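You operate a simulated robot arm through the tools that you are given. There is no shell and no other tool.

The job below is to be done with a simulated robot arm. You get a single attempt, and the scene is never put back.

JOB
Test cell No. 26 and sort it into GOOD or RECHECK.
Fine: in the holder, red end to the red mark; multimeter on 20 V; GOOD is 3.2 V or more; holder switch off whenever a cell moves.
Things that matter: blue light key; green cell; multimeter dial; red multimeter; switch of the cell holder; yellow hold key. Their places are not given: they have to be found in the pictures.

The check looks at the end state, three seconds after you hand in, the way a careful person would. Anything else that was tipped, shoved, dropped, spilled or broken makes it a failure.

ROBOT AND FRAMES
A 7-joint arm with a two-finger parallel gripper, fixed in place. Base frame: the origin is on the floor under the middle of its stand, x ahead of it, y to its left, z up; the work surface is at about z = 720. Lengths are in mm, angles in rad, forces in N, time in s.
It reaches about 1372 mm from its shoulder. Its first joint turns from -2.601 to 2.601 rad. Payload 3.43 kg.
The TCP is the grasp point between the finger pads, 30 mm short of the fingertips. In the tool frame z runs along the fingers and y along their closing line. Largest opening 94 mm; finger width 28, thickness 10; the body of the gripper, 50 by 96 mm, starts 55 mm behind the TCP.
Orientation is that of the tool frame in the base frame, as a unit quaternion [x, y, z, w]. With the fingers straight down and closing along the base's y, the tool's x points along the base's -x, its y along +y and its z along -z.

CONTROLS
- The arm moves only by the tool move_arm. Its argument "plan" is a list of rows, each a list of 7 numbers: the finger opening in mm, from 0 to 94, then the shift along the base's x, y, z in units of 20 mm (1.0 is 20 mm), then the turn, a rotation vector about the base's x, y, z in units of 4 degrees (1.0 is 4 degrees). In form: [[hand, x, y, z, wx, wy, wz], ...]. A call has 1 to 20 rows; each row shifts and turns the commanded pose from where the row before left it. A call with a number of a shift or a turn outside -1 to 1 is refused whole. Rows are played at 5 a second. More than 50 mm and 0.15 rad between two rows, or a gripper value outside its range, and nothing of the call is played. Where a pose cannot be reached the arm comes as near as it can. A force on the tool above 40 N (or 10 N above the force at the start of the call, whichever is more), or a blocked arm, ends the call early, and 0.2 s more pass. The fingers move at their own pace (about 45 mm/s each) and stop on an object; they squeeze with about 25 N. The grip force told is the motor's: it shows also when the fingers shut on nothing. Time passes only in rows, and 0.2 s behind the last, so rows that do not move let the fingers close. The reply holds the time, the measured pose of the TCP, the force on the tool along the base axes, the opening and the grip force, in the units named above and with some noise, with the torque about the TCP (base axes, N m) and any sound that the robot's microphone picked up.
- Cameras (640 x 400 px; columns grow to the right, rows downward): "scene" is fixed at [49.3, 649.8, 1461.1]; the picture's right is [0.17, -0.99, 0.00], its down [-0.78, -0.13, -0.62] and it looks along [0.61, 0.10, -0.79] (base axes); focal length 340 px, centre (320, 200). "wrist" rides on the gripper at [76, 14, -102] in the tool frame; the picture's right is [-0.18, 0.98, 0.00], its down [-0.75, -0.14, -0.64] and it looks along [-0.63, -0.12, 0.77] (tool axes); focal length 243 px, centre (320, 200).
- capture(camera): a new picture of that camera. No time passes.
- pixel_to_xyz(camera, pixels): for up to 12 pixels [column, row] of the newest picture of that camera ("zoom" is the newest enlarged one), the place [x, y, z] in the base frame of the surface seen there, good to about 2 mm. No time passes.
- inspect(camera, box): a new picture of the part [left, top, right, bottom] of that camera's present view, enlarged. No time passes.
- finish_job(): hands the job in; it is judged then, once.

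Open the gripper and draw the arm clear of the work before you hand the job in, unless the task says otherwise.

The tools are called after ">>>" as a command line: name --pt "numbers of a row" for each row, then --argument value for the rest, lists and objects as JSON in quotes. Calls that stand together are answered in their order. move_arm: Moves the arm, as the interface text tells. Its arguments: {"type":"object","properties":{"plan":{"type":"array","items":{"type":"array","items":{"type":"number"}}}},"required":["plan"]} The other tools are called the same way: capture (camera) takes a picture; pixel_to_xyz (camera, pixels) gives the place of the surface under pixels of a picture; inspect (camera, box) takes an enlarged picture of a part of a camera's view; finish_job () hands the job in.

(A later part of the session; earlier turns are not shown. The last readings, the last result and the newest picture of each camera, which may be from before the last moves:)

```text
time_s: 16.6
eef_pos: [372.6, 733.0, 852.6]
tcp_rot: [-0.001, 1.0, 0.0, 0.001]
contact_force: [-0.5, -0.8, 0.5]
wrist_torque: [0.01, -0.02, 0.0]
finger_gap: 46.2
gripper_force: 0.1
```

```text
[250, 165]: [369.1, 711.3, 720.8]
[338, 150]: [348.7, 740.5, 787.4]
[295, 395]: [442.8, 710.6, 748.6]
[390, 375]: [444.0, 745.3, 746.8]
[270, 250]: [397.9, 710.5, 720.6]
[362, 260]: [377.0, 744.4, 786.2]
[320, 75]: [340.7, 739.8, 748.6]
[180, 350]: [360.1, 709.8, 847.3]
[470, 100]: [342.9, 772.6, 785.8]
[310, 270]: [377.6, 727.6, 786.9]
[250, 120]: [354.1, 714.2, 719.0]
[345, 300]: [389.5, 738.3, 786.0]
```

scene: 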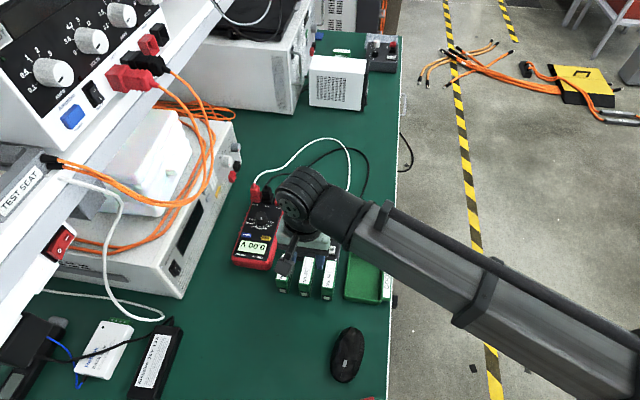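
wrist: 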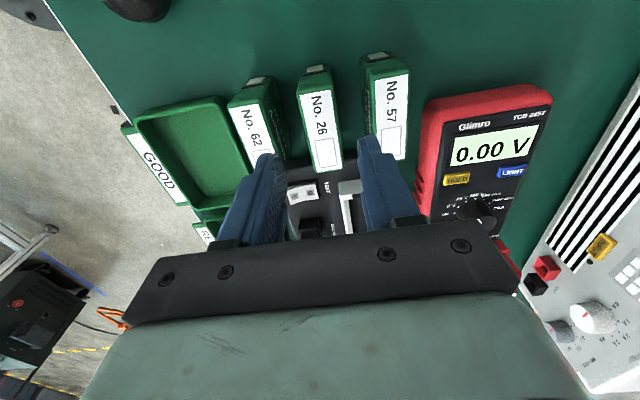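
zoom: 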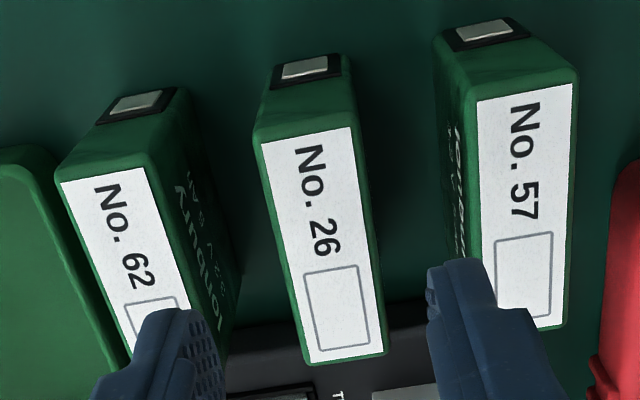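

The rocker sits lower on its O side, so the switch is off. I measure cell 26's long edges and its neighbours' facing sides in the same zoom.

>>> pixel_to_xyz --camera "zoom" --pixels '[[263, 160], [353, 140], [272, 220], [363, 205], [284, 290], [374, 280], [297, 350], [384, 345], [300, 362], [262, 140], [465, 200], [480, 240]]'

>>> pixel_to_xyz --camera "zoom" --pixels '[[170, 220], [155, 180], [185, 260], [462, 120], [572, 85], [60, 180], [345, 356], [310, 133], [300, 112], [340, 95], [305, 68], [375, 352]]'

```text
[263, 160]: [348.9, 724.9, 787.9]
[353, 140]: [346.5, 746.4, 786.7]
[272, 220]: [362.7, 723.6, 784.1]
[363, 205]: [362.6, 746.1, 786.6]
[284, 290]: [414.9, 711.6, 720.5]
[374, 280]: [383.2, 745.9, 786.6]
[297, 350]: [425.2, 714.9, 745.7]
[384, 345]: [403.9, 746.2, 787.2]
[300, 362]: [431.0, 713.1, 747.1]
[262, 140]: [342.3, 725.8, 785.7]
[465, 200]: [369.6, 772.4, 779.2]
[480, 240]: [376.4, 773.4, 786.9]
```

```text
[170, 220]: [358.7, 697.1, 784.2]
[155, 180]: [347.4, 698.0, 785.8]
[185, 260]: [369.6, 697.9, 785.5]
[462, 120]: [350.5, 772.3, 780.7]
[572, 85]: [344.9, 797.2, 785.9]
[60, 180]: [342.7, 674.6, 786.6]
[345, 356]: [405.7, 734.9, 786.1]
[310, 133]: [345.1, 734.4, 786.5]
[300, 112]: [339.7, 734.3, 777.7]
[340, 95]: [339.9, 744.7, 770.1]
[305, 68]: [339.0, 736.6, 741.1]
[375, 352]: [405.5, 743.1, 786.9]
```

Cell 26 spans y≈722.5–747 (centre 734.8) with neighbours at 698 and 772. I narrow the opening to 40 mm, shift +1.2 mm in y, and lower to z≈783 around it.

>>> move_arm --pt "40 0 0.06 0 0 0 0" --pt "40 0 0 0 0 0 0" --pt "40 0 0 -0.88 0 0 0" --pt "40 0 0 -0.88 0 0 0" --pt "40 0 0 -0.88 0 0 0" --pt "40 0 0 -0.88 0 0 0" --pt "40 0 0 0 0 0 0"

>>> capture --camera "wrist"

>>> inspect --camera "scene" --box '[255, 200, 355, 310]'

```text
time_s: 18.2
eef_pos: [372.3, 735.1, 781.7]
tcp_rot: [-0.001, 1.0, 0.001, 0.0]
contact_force: [0.6, -0.5, -0.5]
wrist_torque: [0.01, 0.0, 0.01]
finger_gap: 40.2
gripper_force: 0.0
```

```text
taken
```

wrist: 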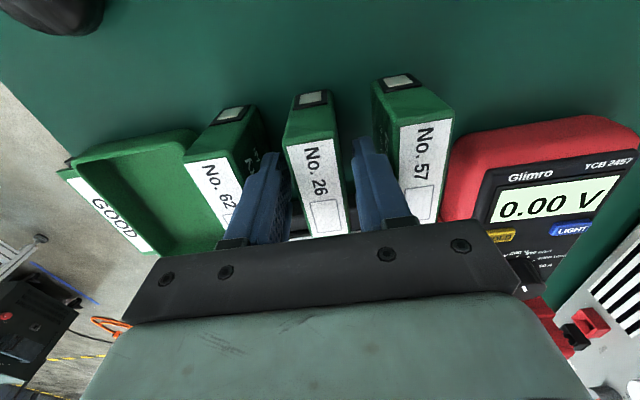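

```text
3.64 times, centred on (305, 255) of scene
```

zoom: 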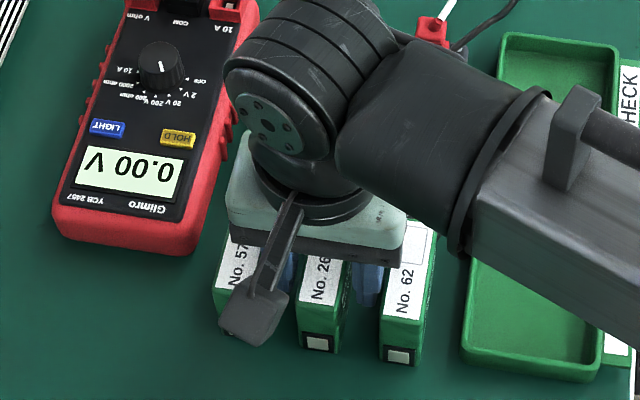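

Fingers stand in both gaps without contact. I close on cell 26.

>>> move_arm --pt "18 0 0 0 0 0 0" --pt "18 0 0 0 0 0 0" --pt "18 0 0 0 0 0 0" --pt "18 0 0 0 0 0 0"

```text
time_s: 19.2
eef_pos: [372.4, 734.4, 783.6]
tcp_rot: [-0.001, 1.0, 0.0, 0.0]
contact_force: [-0.6, 1.1, 0.0]
wrist_torque: [0.03, -0.05, 0.04]
finger_gap: 30.3
gripper_force: 25.0
```

The gap reads 30.3 mm, a bit more than I measured for the cell, with full grip force. I check with a picture.

>>> capture --camera "wrist"

>>> inspect --camera "wrist" --box '[210, 80, 430, 250]'

```text
taken
```

wrist: 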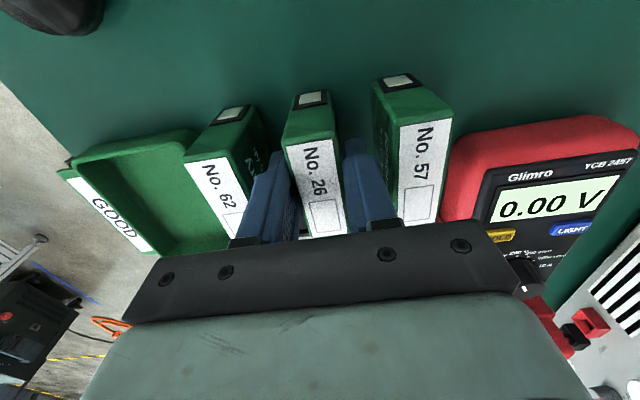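

```text
2.35 times, centred on (320, 165) of wrist
```

zoom: 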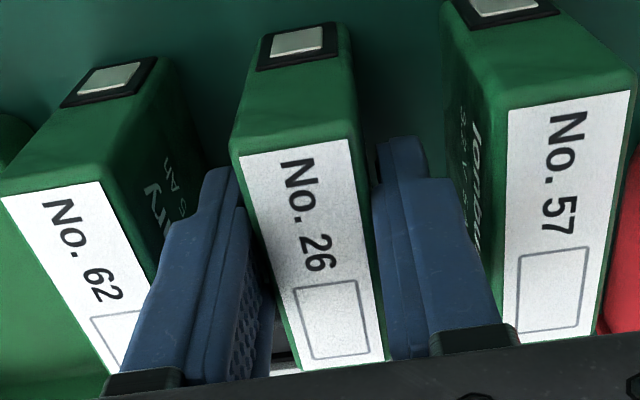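

Visually the left finger seems to leave a wedge of space beside the cell. I measure the finger pads and cell edges in this zoom.

>>> pixel_to_xyz --camera "zoom" --pixels '[[238, 165], [352, 145], [252, 210], [360, 190], [265, 260], [368, 240], [275, 300], [374, 290], [225, 190], [235, 300], [390, 170], [400, 280]]'

>>> inspect --camera "wrist" --box '[260, 130, 380, 245]'

```text
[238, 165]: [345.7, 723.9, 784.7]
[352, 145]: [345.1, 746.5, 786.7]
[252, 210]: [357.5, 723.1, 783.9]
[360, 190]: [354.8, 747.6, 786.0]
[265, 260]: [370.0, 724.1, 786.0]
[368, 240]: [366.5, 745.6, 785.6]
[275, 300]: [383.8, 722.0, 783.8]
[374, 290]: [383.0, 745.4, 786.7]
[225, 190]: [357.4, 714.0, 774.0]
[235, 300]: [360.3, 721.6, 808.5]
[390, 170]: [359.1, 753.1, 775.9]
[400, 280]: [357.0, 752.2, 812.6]
```

```text
3.48 times, centred on (320, 188) of wrist
```

zoom: 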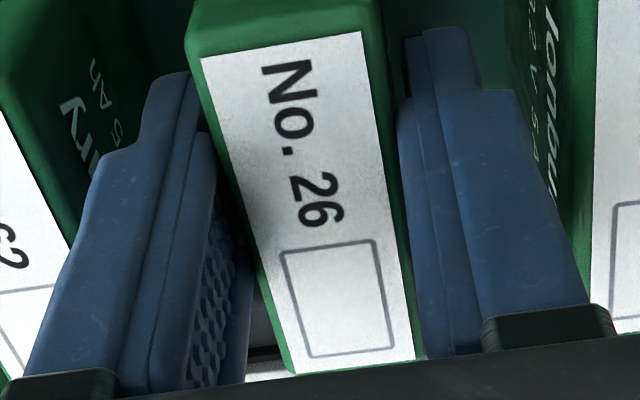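

The readings put the cell at y 722–747 and the pads close outside it with 25 N, so the pads' relief probably makes up the difference. I lift 16 mm slowly to see whether the cell is held.

>>> move_arm --pt "18 0 0 0.2 0 0 0" --pt "18 0 0 0.2 0 0 0" --pt "18 0 0 0.4 0 0 0" --pt "18 0 0 0 0 0 0"

>>> capture --camera "wrist"

>>> inspect --camera "scene" --box '[255, 200, 355, 310]'

```text
time_s: 20.2
eef_pos: [372.5, 734.1, 799.4]
tcp_rot: [-0.001, 1.0, 0.0, 0.0]
contact_force: [-1.1, -0.3, -2.6]
wrist_torque: [-0.04, 0.01, 0.05]
finger_gap: 30.0
gripper_force: 24.8
```

```text
taken
```

wrist: 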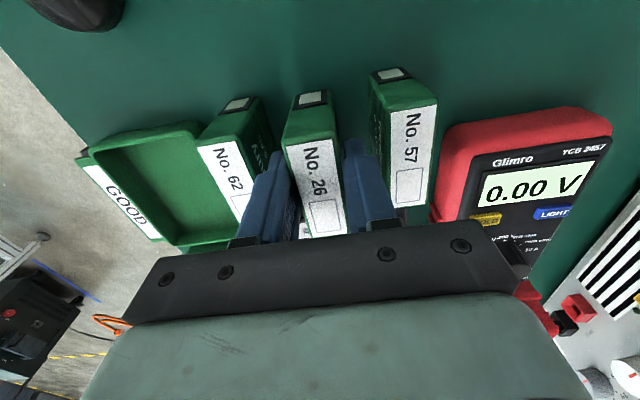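

```text
3.64 times, centred on (305, 255) of scene
```

zoom: 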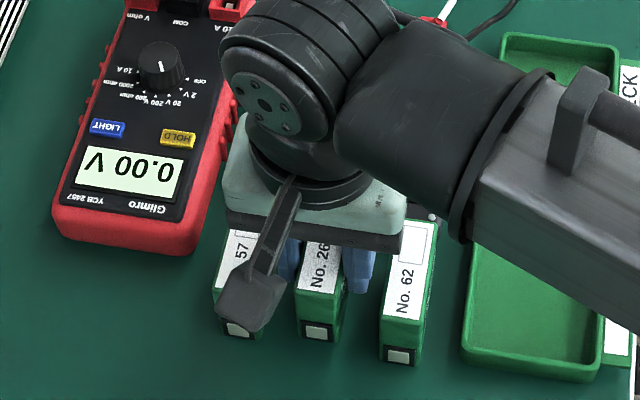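

The cell is held (about 2.6 N of weight) and came up straight. I raise it to TCP z≈1000 so the scene camera can see the bay unobstructed for exact measuring.

>>> move_arm --pt "18 0 0 0.8 0 0 0" --pt "18 0 0 1 0 0 0" --pt "18 0 0 1 0 0 0" --pt "18 0 0 1 0 0 0" --pt "18 0 0 1 0 0 0" --pt "18 0 0 1 0 0 0" --pt "18 0 0 1 0 0 0" --pt "18 0 0 1 0 0 0" --pt "18 0 0 1 0 0 0" --pt "18 0 0 1 0 0 0" --pt "18 0 0 0 0 0 0"

>>> capture --camera "wrist"

>>> capture --camera "scene"

>>> inspect --camera "scene" --box '[285, 200, 350, 265]'

```text
time_s: 22.6
eef_pos: [373.0, 734.5, 994.4]
tcp_rot: [-0.001, 1.0, 0.0, 0.0]
contact_force: [0.9, 0.5, -2.4]
wrist_torque: [0.01, 0.03, 0.02]
finger_gap: 30.2
gripper_force: 25.1
```

```text
taken
```

wrist: 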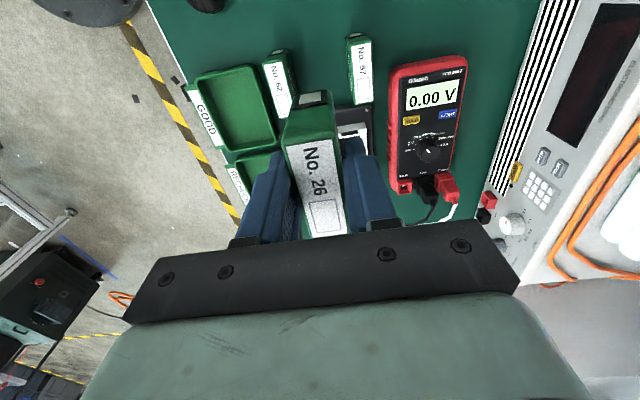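

```text
taken
```

scene: 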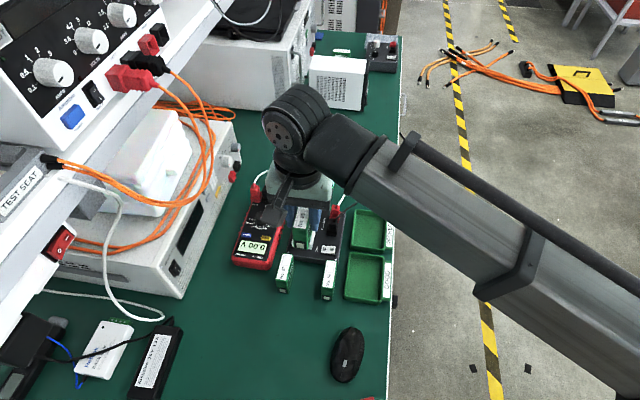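

```text
6.15 times, centred on (318, 232) of scene
```

zoom: 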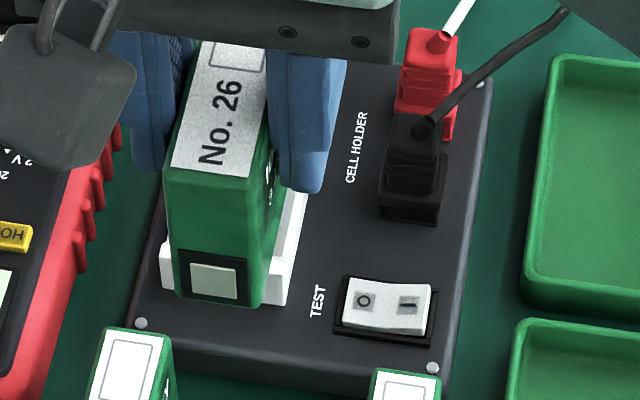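

The held cell covers the bay in this view, so I shift 100 mm toward -y to uncover it.

>>> move_arm --pt "18 0 -1 0 0 0 0" --pt "18 0 -1 0 0 0 0" --pt "18 0 -1 0 0 0 0" --pt "18 0 -1 0 0 0 0" --pt "18 0 -1 0 0 0 0"

>>> inspect --camera "scene" --box '[290, 200, 335, 250]'

>>> capture --camera "wrist"

```text
time_s: 23.8
eef_pos: [372.8, 634.4, 993.9]
tcp_rot: [0.0, 1.0, 0.0, 0.0]
contact_force: [0.3, -0.8, -3.1]
wrist_torque: [-0.01, 0.02, -0.01]
finger_gap: 30.3
gripper_force: 24.5
```

```text
8.00 times, centred on (312, 225) of scene
```

zoom: 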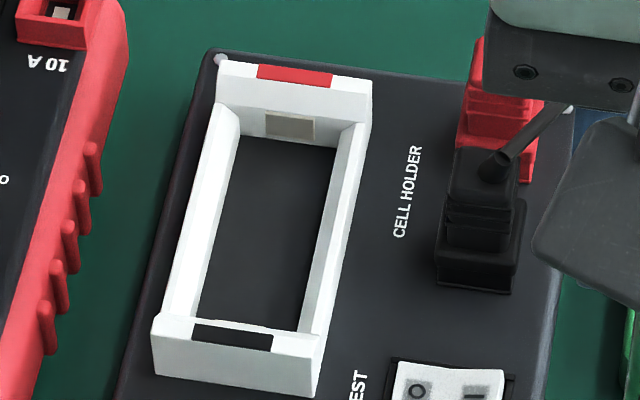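

```text
taken
```

wrist: 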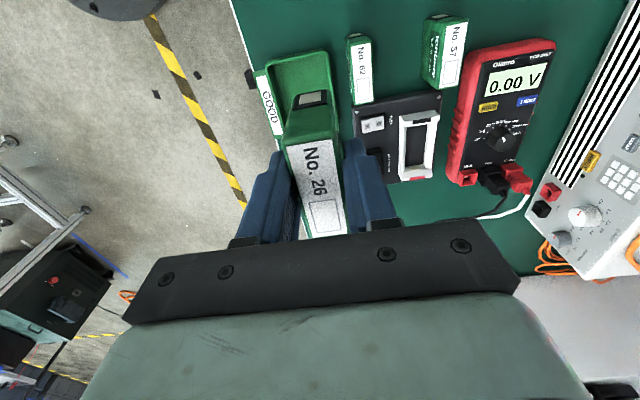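

Now the bay is clear in the scene zoom: floor between (195,315), (305,330), (238,140), (335,150), contact plate at (290,126). I measure its inner faces, and from the wrist view too.

>>> pixel_to_xyz --camera "zoom" --pixels '[[290, 126], [230, 115], [345, 130], [198, 310], [298, 325], [242, 145], [330, 155], [228, 106], [358, 122], [172, 310], [320, 325], [250, 325]]'

>>> pixel_to_xyz --camera "zoom" --pixels '[[222, 170], [206, 240], [335, 200], [320, 270], [200, 200], [350, 180], [270, 230], [230, 64], [295, 75], [368, 82], [160, 325], [312, 348]]'

>>> inspect --camera "wrist" --box '[340, 90, 460, 190]'

```text
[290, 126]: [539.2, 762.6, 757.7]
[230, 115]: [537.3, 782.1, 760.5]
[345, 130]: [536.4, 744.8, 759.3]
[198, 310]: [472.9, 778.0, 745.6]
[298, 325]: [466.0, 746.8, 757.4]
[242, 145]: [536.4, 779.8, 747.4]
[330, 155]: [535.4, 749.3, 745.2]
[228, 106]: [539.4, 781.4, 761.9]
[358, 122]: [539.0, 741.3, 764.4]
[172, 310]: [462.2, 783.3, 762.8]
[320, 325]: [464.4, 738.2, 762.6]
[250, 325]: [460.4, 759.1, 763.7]
```

```text
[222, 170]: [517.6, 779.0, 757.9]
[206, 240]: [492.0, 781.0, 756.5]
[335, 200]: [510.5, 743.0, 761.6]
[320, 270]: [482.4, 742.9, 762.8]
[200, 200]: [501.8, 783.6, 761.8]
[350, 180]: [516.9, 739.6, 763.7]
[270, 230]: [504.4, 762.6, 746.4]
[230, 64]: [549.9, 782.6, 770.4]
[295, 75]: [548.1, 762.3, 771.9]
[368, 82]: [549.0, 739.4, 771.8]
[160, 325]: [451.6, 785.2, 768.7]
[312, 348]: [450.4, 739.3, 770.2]
```

```text
4.00 times, centred on (400, 140) of wrist
```

zoom: 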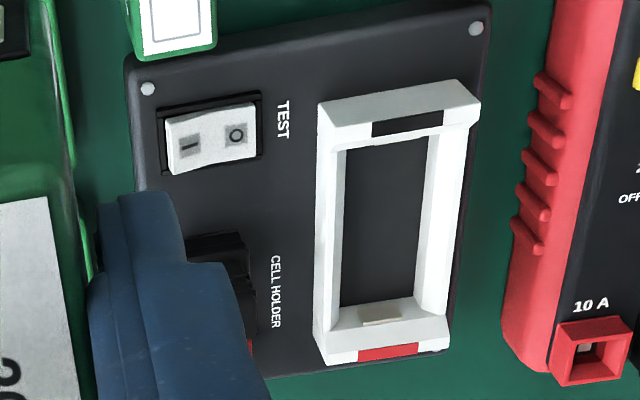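

I measure the near inner edge of the bay (around (385,137)) and walls in the wrist zoom.

>>> pixel_to_xyz --camera "zoom" --pixels '[[385, 134], [350, 139], [425, 131], [390, 145], [395, 105], [340, 200], [345, 250], [428, 200], [422, 250], [380, 300], [330, 300], [440, 290]]'

>>> pixel_to_xyz --camera "zoom" --pixels '[[385, 121], [385, 127], [385, 140], [385, 150], [320, 200], [332, 200], [336, 200], [450, 200], [435, 200], [465, 180], [318, 150], [405, 112]]'

```text
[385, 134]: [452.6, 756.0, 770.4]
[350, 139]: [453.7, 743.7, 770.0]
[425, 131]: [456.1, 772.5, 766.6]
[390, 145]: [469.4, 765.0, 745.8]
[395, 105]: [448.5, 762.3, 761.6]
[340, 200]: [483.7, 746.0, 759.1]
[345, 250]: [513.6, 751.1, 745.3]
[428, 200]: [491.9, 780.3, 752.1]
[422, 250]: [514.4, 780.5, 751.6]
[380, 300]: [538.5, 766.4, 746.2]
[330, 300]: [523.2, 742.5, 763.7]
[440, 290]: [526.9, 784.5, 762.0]
```

```text
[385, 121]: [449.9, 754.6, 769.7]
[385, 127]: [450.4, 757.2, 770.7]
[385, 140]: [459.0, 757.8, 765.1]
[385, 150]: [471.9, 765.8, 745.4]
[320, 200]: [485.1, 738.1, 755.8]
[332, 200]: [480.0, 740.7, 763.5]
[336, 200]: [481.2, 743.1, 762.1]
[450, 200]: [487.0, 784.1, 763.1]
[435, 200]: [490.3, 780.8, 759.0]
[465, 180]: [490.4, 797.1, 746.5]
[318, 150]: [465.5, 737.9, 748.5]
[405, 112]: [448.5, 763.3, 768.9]
```

The bay is about 34 mm wide inside around y≈762.5 and centred near x≈500, floor z≈746, side walls z≈763, end walls z≈771. I now measure where the held cell's ends lie relative to the TCP in the wrist view.

>>> inspect --camera "wrist" --box '[250, 80, 390, 245]'

>>> pixel_to_xyz --camera "zoom" --pixels '[[305, 45], [300, 60], [330, 90], [290, 100], [310, 130], [330, 165], [380, 350], [375, 372], [330, 372], [355, 365], [270, 170], [355, 160]]'

```text
2.42 times, centred on (320, 162) of wrist
```

zoom: 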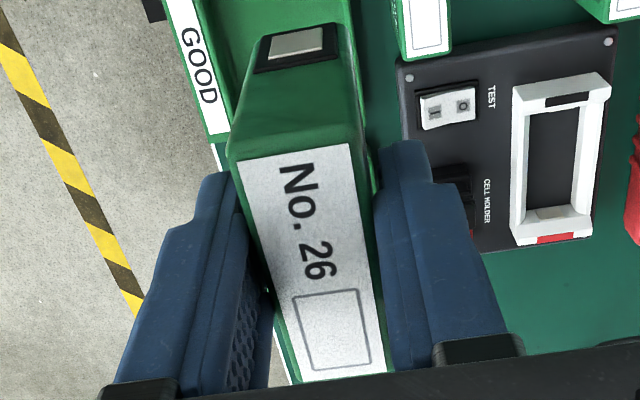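

```text
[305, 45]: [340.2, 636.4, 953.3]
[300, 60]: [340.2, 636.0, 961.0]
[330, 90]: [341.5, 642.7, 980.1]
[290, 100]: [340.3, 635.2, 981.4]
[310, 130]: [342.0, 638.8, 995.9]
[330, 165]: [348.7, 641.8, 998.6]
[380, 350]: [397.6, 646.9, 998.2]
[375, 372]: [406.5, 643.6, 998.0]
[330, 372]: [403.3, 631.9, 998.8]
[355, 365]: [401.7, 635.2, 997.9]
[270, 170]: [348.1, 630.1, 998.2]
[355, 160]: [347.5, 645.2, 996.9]
```

The held cell's near face is 32.5 mm behind the TCP and its top 4 mm above it, so its bottom is ≈63 mm below the TCP. I carry it over the bay (TCP ≈ (498.2, 762.5)) and lower to z≈850, cell bottom ≈787, above the walls.

>>> move_arm --pt "18 0.897 0.914 0 0 0 0" --pt "18 0.897 0.914 0 0 0 0" --pt "18 0.897 0.914 0 0 0 0" --pt "18 0.897 0.914 0 0 0 0" --pt "18 0.897 0.914 0 0 0 0" --pt "18 0.897 0.914 0 0 0 0" --pt "18 0.897 0.914 0 0 0 0" --pt "18 0 0 -0.9 0 0 0" --pt "18 0 0 -0.9 0 0 0" --pt "18 0 0 -0.9 0 0 0" --pt "18 0 0 -0.9 0 0 0" --pt "18 0 0 -0.9 0 0 0" --pt "18 0 0 -0.9 0 0 0" --pt "18 0 0 -0.9 0 0 0" --pt "18 0 0 -0.9 0 0 0" --pt "18 0 0 0 0 0 0"

>>> capture --camera "wrist"

>>> inspect --camera "scene" --box '[270, 180, 350, 260]'

```text
time_s: 27.2
eef_pos: [499.1, 762.1, 850.7]
tcp_rot: [-0.001, 1.0, 0.001, 0.0]
contact_force: [0.0, 0.7, -2.7]
wrist_torque: [0.01, 0.03, 0.04]
finger_gap: 30.1
gripper_force: 25.0
```

```text
taken
```

wrist: 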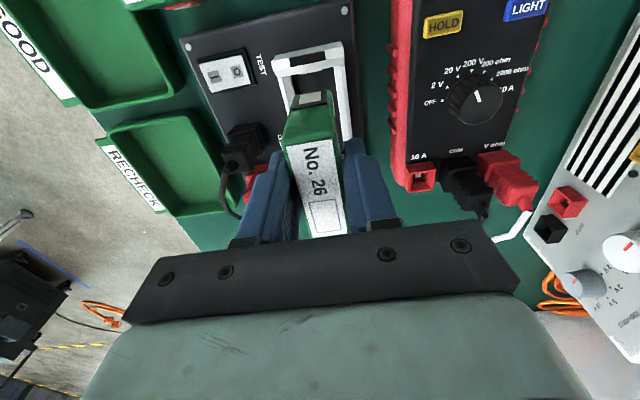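

```text
5.00 times, centred on (310, 220) of scene
```

zoom: 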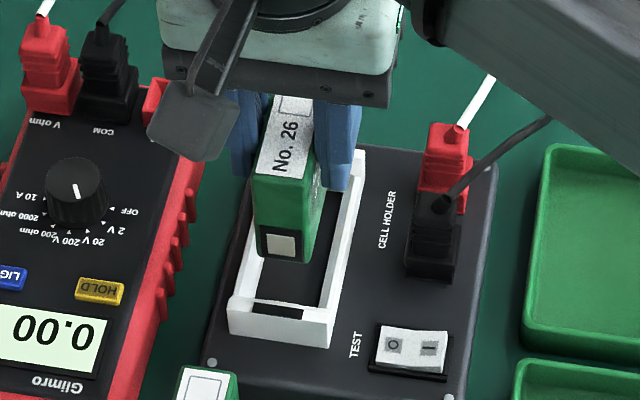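

The cell hovers over the bay, red end toward the red mark. I measure the cell's sides and the bay walls once more to check alignment before lowering.

>>> pixel_to_xyz --camera "zoom" --pixels '[[258, 215], [306, 225], [280, 245], [260, 250], [308, 258], [240, 298], [328, 312], [272, 303], [350, 200], [335, 245], [248, 240], [322, 300]]'

>>> inspect --camera "wrist" --box '[250, 30, 380, 150]'

>>> pixel_to_xyz --camera "wrist" --pixels '[[313, 99], [296, 110], [330, 104], [309, 115], [275, 80], [342, 75], [290, 60], [325, 52], [308, 62], [344, 120], [283, 95], [348, 100]]'

```text
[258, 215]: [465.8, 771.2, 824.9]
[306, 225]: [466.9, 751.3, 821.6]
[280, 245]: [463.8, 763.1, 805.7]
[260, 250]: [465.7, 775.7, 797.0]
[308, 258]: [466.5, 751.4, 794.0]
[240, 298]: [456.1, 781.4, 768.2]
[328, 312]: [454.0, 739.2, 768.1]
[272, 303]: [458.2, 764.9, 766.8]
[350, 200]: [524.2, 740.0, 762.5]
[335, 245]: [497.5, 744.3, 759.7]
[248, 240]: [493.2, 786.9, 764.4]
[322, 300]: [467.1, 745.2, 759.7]
```

```text
3.33 times, centred on (315, 90) of wrist
```

zoom: 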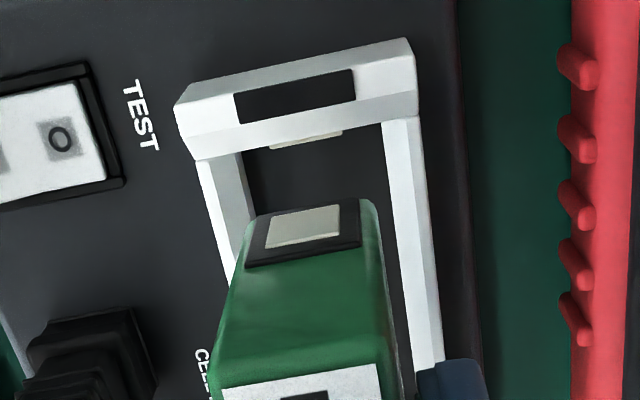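

```text
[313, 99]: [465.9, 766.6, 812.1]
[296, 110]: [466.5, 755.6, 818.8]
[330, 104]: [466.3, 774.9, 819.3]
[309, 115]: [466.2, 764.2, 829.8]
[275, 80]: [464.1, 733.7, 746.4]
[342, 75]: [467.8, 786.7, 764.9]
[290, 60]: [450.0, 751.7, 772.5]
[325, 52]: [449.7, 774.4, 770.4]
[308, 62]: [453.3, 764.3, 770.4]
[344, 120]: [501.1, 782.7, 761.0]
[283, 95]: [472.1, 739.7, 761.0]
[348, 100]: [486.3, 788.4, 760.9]
```

The cell's near face is at x≈466.2 and it spans y≈751–776. A contact plate peeks out from the near wall at zoom (305,138); I measure it and the bay inner edges.

>>> pixel_to_xyz --camera "zoom" --pixels '[[305, 138], [285, 143], [330, 133], [300, 118], [360, 110], [210, 145], [300, 160], [380, 180], [255, 185], [225, 180], [395, 220], [415, 220]]'

>>> inspect --camera "wrist" --box '[285, 50, 345, 90]'

>>> pixel_to_xyz --camera "zoom" --pixels '[[289, 205], [289, 195], [289, 185], [260, 205], [330, 195], [240, 180], [350, 160], [290, 230]]'

```text
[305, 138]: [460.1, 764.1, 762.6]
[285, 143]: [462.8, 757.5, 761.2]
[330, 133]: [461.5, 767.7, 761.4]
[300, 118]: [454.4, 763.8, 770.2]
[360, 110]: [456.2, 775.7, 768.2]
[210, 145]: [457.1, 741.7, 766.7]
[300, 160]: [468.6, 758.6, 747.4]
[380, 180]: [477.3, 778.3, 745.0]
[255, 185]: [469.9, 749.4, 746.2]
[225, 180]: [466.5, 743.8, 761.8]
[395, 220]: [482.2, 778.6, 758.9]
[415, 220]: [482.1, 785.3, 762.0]
```

```text
10.00 times, centred on (315, 70) of wrist
```

zoom: 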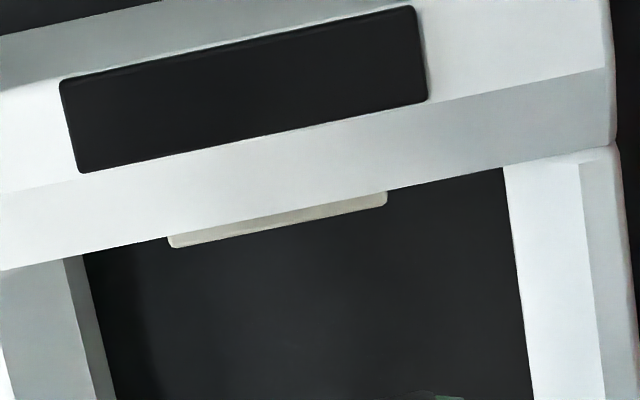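

```text
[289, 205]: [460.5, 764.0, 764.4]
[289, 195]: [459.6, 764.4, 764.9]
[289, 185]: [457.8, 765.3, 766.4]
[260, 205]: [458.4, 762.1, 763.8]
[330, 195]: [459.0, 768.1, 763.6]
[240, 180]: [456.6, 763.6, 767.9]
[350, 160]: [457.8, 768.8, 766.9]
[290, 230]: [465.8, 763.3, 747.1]
```

Plates are at x≈461.5 and ≈538.5, so the cell (466–535) is centred with room at both ends and sides. I lower 36 mm, then the last millimetres slowly.

>>> move_arm --pt "18 0 0 -0.6 0 0 0" --pt "18 0 0 -0.6 0 0 0" --pt "18 0 0 -0.6 0 0 0" --pt "18 0 0 0 0 0 0"

>>> move_arm --pt "18 0 0 -0.1 0 0 0" --pt "18 0 0 -0.1 0 0 0" --pt "18 0 0 0 0 0 0"

>>> inspect --camera "scene" --box '[270, 180, 350, 260]'

```text
time_s: 28.2
eef_pos: [498.4, 763.8, 814.0]
tcp_rot: [-0.001, 1.0, 0.0, 0.0]
contact_force: [-0.2, 0.6, -2.9]
wrist_torque: [-0.01, 0.03, 0.01]
finger_gap: 30.0
gripper_force: 24.9
```

```text
time_s: 29.0
eef_pos: [498.7, 762.7, 811.2]
tcp_rot: [0.0, 1.0, 0.001, -0.001]
contact_force: [0.8, 0.5, -2.6]
wrist_torque: [-0.01, 0.0, -0.03]
finger_gap: 30.2
gripper_force: 24.7
```

```text
5.00 times, centred on (310, 220) of scene
```

zoom: 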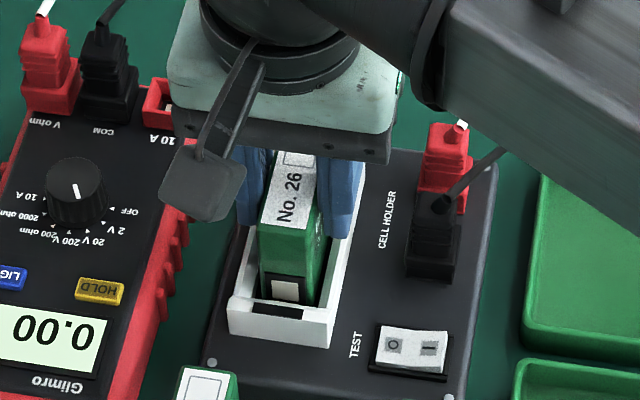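

Still hanging free (-2.6 N) with the cell going into the bay. I lower in 1 mm steps watching for contact.

>>> move_arm --pt "18 0 0 -0.05 0 0 0" --pt "18 0 0 -0.05 0 0 0" --pt "18 0 0 0 0 0 0"

```text
time_s: 29.8
eef_pos: [497.0, 762.3, 808.4]
tcp_rot: [-0.001, 1.0, 0.001, 0.001]
contact_force: [0.0, -0.5, -2.8]
wrist_torque: [-0.02, 0.04, -0.01]
finger_gap: 30.1
gripper_force: 25.4
```

>>> move_arm --pt "18 0 0 -0.05 0 0 0" --pt "18 0 0 0 0 0 0"

>>> inspect --camera "scene" --box '[270, 180, 350, 260]'

```text
time_s: 30.4
eef_pos: [498.7, 762.8, 809.3]
tcp_rot: [0.0, 1.0, 0.001, 0.0]
contact_force: [0.4, 0.1, 8.0]
wrist_torque: [-0.09, 0.03, 0.0]
finger_gap: 30.0
gripper_force: 25.0
```

```text
5.00 times, centred on (310, 220) of scene
```

zoom: 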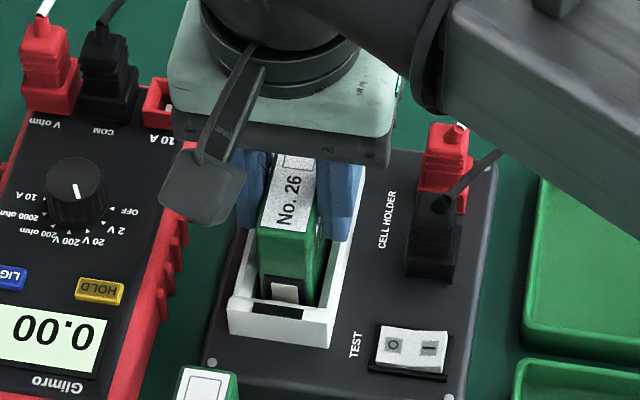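

Contact: the force rose to +8 N, so the cell rests on the bay floor. I open the fingers and lift clear.

>>> move_arm --pt "44 0 0 0 0 0 0" --pt "44 0 0 0 0 0 0" --pt "44 0 0 0 0 0 0"

>>> move_arm --pt "44 0 0 0.5 0 0 0" --pt "44 0 0 0.8 0 0 0" --pt "44 0 0 0.9 0 0 0" --pt "44 0 0 1 0 0 0" --pt "44 0 0 1 0 0 0" --pt "44 0 0 0 0 0 0"

>>> capture --camera "wrist"

>>> inspect --camera "scene" --box '[270, 180, 350, 260]'

```text
time_s: 31.2
eef_pos: [499.4, 762.9, 808.5]
tcp_rot: [-0.001, 1.0, 0.0, 0.0]
contact_force: [0.2, -0.5, -0.2]
wrist_torque: [-0.01, 0.01, 0.05]
finger_gap: 44.0
gripper_force: 0.0
```

```text
time_s: 32.6
eef_pos: [498.9, 761.0, 893.2]
tcp_rot: [0.0, 1.0, 0.001, 0.0]
contact_force: [-0.3, -0.1, -0.4]
wrist_torque: [0.0, -0.02, 0.0]
finger_gap: 43.8
gripper_force: 0.1
```

```text
taken
```

wrist: 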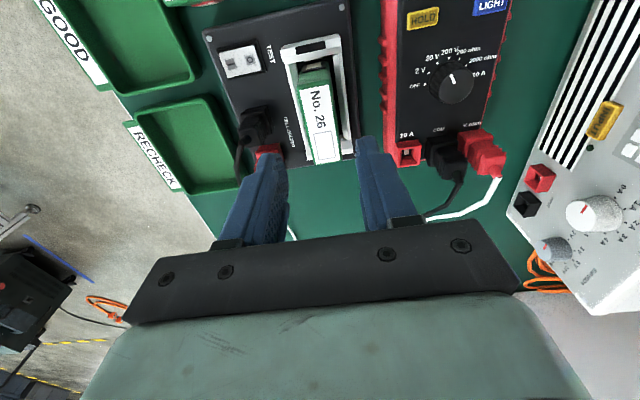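

```text
5.00 times, centred on (310, 220) of scene
```

zoom: 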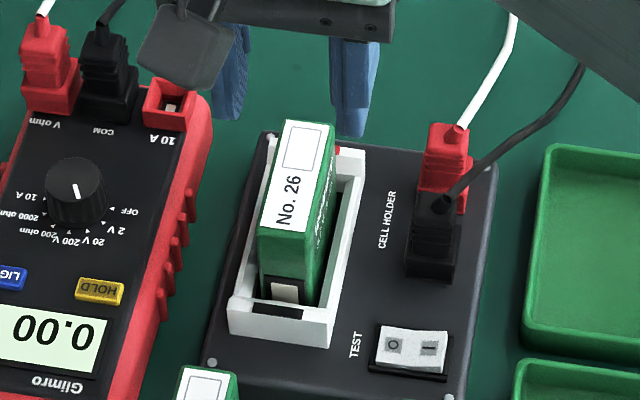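

Cell 26 stands in the bay, meter still 0.00 V. Next the switch: I measure the rocker closely in the scene and wrist views.

>>> inspect --camera "scene" --box '[315, 235, 350, 260]'

>>> pixel_to_xyz --camera "zoom" --pixels '[[246, 176], [350, 187], [300, 170], [220, 145], [382, 155], [215, 225], [378, 240], [300, 230], [200, 190], [400, 200], [330, 250], [290, 130]]'

>>> inspect --camera "wrist" --box '[205, 30, 285, 90]'

```text
16.00 times, centred on (332, 248) of scene
```

zoom: 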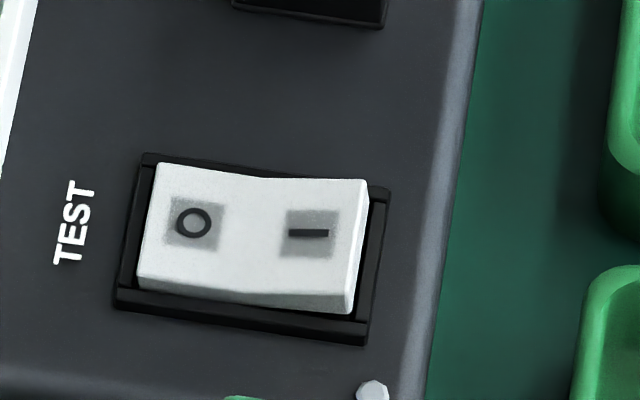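

```text
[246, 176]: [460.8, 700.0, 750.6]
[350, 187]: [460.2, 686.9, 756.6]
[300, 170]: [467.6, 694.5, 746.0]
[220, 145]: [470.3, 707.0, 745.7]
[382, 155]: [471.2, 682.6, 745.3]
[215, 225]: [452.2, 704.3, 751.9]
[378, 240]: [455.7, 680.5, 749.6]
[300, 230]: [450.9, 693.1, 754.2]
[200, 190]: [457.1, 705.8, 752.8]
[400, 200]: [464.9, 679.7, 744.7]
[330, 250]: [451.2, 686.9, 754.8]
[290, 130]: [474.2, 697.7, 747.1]
```

```text
6.67 times, centred on (245, 60) of wrist
```

zoom: 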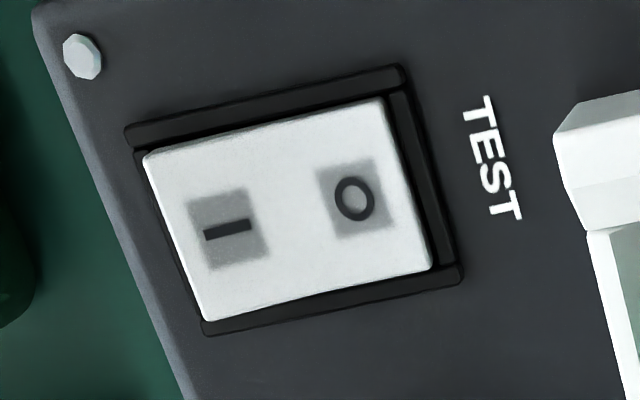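

The I side stands raised (z≈756.6 at y≈687) and O is down, so the holder is off. I close the fingers, move above the I side at (452, 688) and lower until the tips are ≈15 mm above it.

>>> move_arm --pt "0 -0.5875 -0.92 0 0 0 0" --pt "0 -0.5875 -0.92 0 0 0 0" --pt "0 -0.5875 -0.92 0 0 0 0" --pt "0 -0.5875 -0.92 0 0 0 0" --pt "0 0 0 -0.9 0 0 0" --pt "0 0 0 -0.9 0 0 0" --pt "0 0 0 -0.9 0 0 0" --pt "0 0 0 -0.9 0 0 0" --pt "0 0 0 -0.9 0 0 0" --pt "0 0 0 0 0 0 0"

>>> capture --camera "wrist"

>>> inspect --camera "wrist" --box '[260, 110, 380, 220]'

>>> inspect --camera "scene" --box '[225, 180, 365, 290]'

```text
time_s: 34.8
eef_pos: [451.1, 689.8, 800.8]
tcp_rot: [-0.001, 1.0, 0.0, 0.0]
contact_force: [-0.3, 0.7, 0.0]
wrist_torque: [0.02, 0.03, -0.01]
finger_gap: 0.3
gripper_force: 24.9
```

```text
taken
```

wrist: 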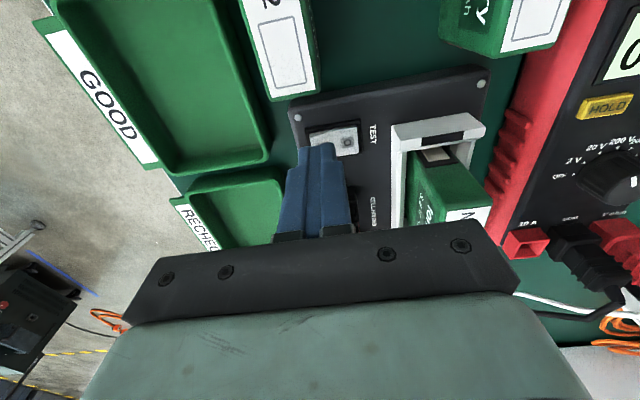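

```text
3.64 times, centred on (320, 165) of wrist
```

zoom: 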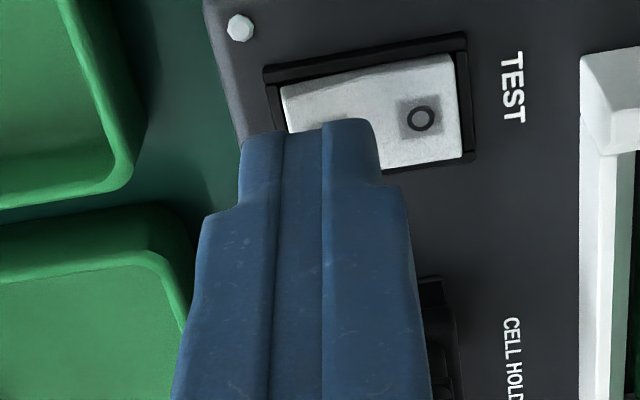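

```text
3.64 times, centred on (295, 235) of scene
```

zoom: 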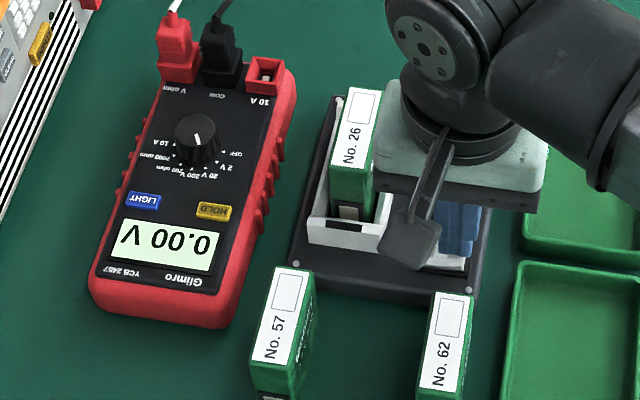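

Tips are right above the I side (the O legend stays visible beside them at zoom (420,118)). I shift 2 mm more to -y and press down in small steps, watching the force.

>>> move_arm --pt "0 0.05 -0.1 -0.3 0 0 0" --pt "0 0 0 -0.3 0 0 0" --pt "0 0 0 -0.1 0 0 0" --pt "0 0 0 -0.05 0 0 0" --pt "0 0 0 -0.05 0 0 0"

>>> inspect --camera "scene" --box '[225, 180, 365, 290]'

```text
time_s: 36.0
eef_pos: [451.3, 687.9, 785.1]
tcp_rot: [0.0, 1.0, 0.001, 0.0]
contact_force: [0.1, -0.8, 0.0]
wrist_torque: [-0.01, 0.05, 0.02]
finger_gap: 0.0
gripper_force: 24.6
```

```text
3.64 times, centred on (295, 235) of scene
```

zoom: 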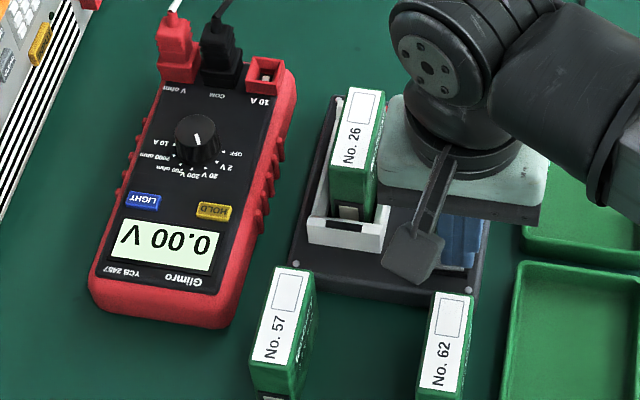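

No contact yet at TCP z≈785. I continue down in 1 mm steps.

>>> move_arm --pt "0 0 0 -0.05 0 0 0" --pt "0 0 0 -0.05 0 0 0" --pt "0 0 0 -0.05 0 0 0"

>>> inspect --camera "scene" --box '[225, 180, 365, 290]'

```text
time_s: 36.8
eef_pos: [451.7, 687.6, 784.5]
tcp_rot: [0.0, 1.0, 0.0, 0.0]
contact_force: [0.1, -1.0, 7.3]
wrist_torque: [0.07, -0.01, 0.02]
finger_gap: 0.1
gripper_force: 24.8
```

```text
3.64 times, centred on (295, 235) of scene
```

zoom: 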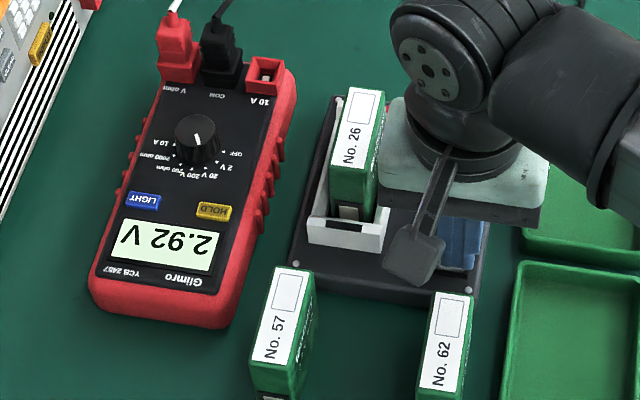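

The switch clicked over with 7 N and the display changed to what reads like 2.92 V. I lift the fingers clear, then read the settled display.

>>> move_arm --pt "0 0 0 0.5 0 0 0" --pt "0 0 0 0.9 0 0 0" --pt "0 0 0 0.9 0 0 0" --pt "0 0 0 0.9 0 0 0" --pt "0 0 0 0 0 0 0"

>>> inspect --camera "scene" --box '[235, 225, 285, 265]'

>>> capture --camera "wrist"

>>> inspect --camera "scene" --box '[285, 195, 355, 265]'

```text
time_s: 38.0
eef_pos: [451.8, 687.7, 847.7]
tcp_rot: [-0.002, 1.0, 0.0, -0.001]
contact_force: [-0.3, 0.0, 0.3]
wrist_torque: [0.0, 0.01, -0.04]
finger_gap: 0.2
gripper_force: 24.9
```

```text
10.00 times, centred on (260, 245) of scene
```

zoom: 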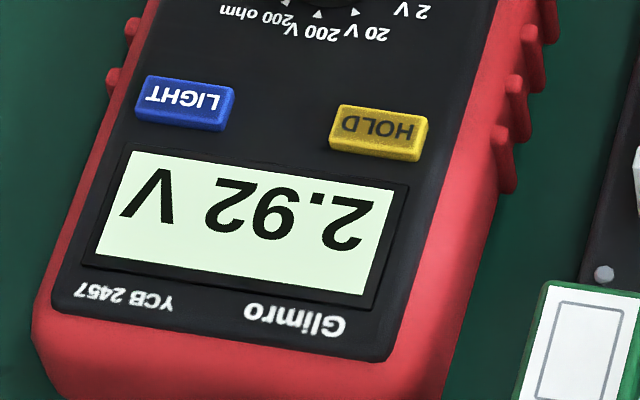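

```text
taken
```

wrist: 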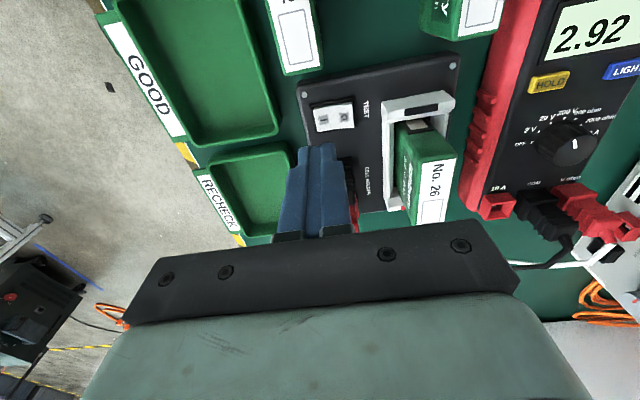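

```text
5.71 times, centred on (320, 230) of scene
```

zoom: 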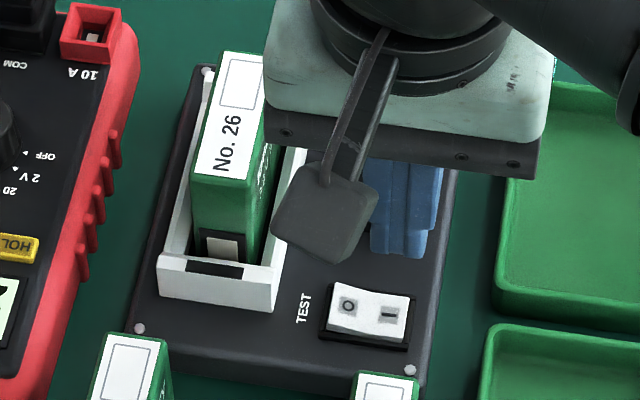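

The wrist view shows it upright: 2.92 V, under 3.2 V. I let three seconds pass to be sure the reading is steady.

>>> move_arm --pt "0 0 0 0 0 0 0" --pt "0 0 0 0 0 0 0" --pt "0 0 0 0 0 0 0" --pt "0 0 0 0 0 0 0" --pt "0 0 0 0 0 0 0" --pt "0 0 0 0 0 0 0" --pt "0 0 0 0 0 0 0" --pt "0 0 0 0 0 0 0" --pt "0 0 0 0 0 0 0" --pt "0 0 0 0 0 0 0" --pt "0 0 0 0 0 0 0" --pt "0 0 0 0 0 0 0" --pt "0 0 0 0 0 0 0" --pt "0 0 0 0 0 0 0" --pt "0 0 0 0 0 0 0"

>>> inspect --camera "wrist" --box '[500, 0, 640, 90]'

>>> inspect --camera "scene" --box '[235, 200, 285, 265]'

```text
time_s: 41.2
eef_pos: [451.7, 687.1, 847.6]
tcp_rot: [-0.001, 1.0, 0.0, 0.0]
contact_force: [0.7, -1.1, -0.3]
wrist_torque: [0.0, 0.01, 0.0]
finger_gap: 0.0
gripper_force: 25.5
```

```text
4.44 times, centred on (570, 45) of wrist
```

zoom: 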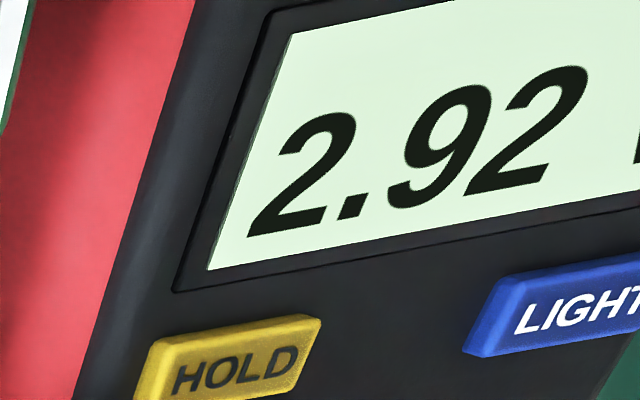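

```text
6.15 times, centred on (260, 232) of scene
```

zoom: 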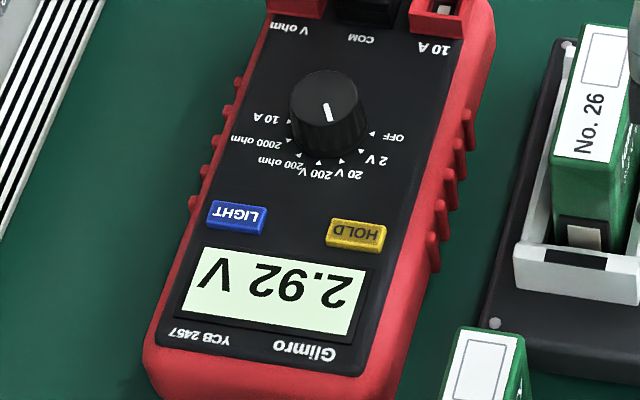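

Steady at 2.92 V, so cell 26 goes to RECHECK. First the switch off: I move over the O side (y≈710) and come down to just above it.

>>> move_arm --pt "0 0 0.5625 0 0 0 0" --pt "0 0 0.5625 0 0 0 0" --pt "0 0 0 -0.9 0 0 0" --pt "0 0 0 -0.9 0 0 0" --pt "0 0 0 -0.9 0 0 0" --pt "0 0 0 -0.2 0 0 0" --pt "0 0 0 -0.1 0 0 0" --pt "0 0 0 0 0 0 0"

>>> capture --camera "wrist"

>>> inspect --camera "wrist" --box '[260, 90, 420, 240]'

```text
time_s: 43.0
eef_pos: [451.9, 709.3, 786.1]
tcp_rot: [-0.001, 1.0, 0.0, 0.0]
contact_force: [0.3, 0.0, 0.4]
wrist_torque: [0.0, -0.02, 0.0]
finger_gap: 0.2
gripper_force: 24.8
```

```text
taken
```

wrist: 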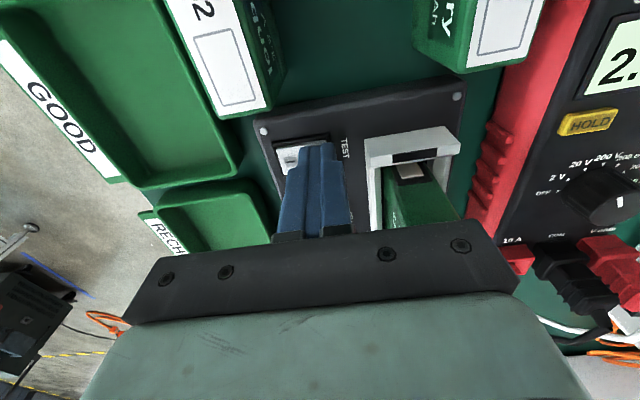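

```text
2.67 times, centred on (340, 165) of wrist
```

zoom: 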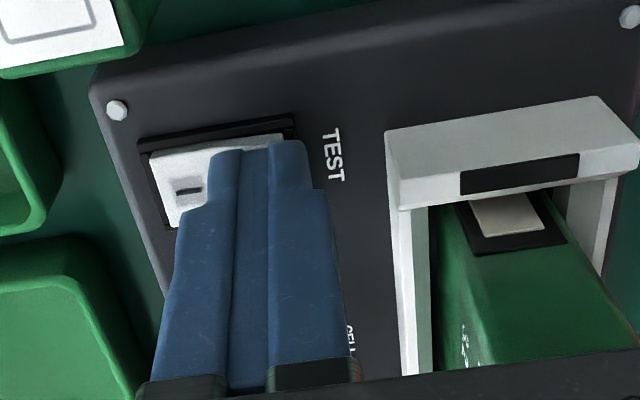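

The tips are over the O side with the I legend visible beside them at zoom (190,188). I press down in 1 mm steps.

>>> move_arm --pt "0 0 0 -0.05 0 0 0" --pt "0 0 0 -0.05 0 0 0" --pt "0 0 0 -0.05 0 0 0"

>>> inspect --camera "scene" --box '[225, 180, 365, 290]'

```text
time_s: 43.8
eef_pos: [451.2, 710.6, 783.2]
tcp_rot: [0.0, 1.0, 0.0, 0.0]
contact_force: [0.1, -0.3, 0.6]
wrist_torque: [0.04, 0.0, -0.02]
finger_gap: 0.2
gripper_force: 25.2
```

```text
3.64 times, centred on (295, 235) of scene
```

zoom: 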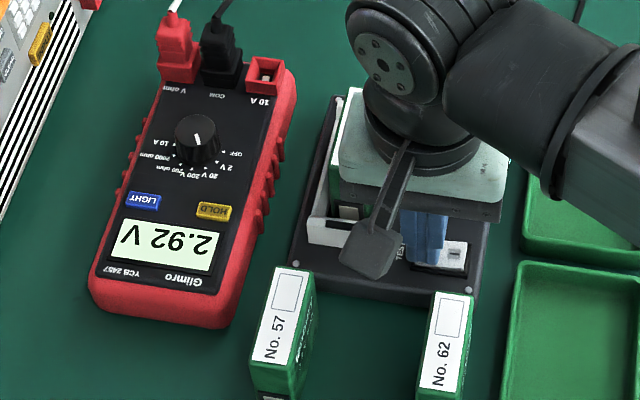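

Still no contact and 2.92 V shown; I go on down a few more single millimetres.

>>> move_arm --pt "0 0 0 -0.05 0 0 0" --pt "0 0 0 -0.05 0 0 0"

>>> inspect --camera "scene" --box '[225, 180, 365, 290]'

```text
time_s: 44.4
eef_pos: [451.6, 709.6, 783.0]
tcp_rot: [-0.001, 1.0, 0.001, 0.001]
contact_force: [0.4, 2.1, 23.0]
wrist_torque: [-0.14, 0.04, -0.03]
finger_gap: 0.0
gripper_force: 24.8
```

```text
3.64 times, centred on (295, 235) of scene
```

zoom: 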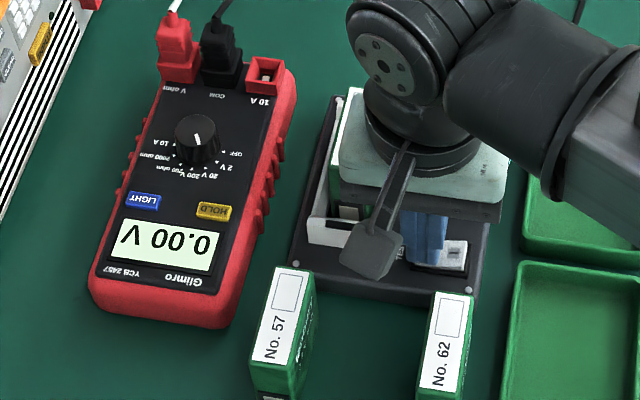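

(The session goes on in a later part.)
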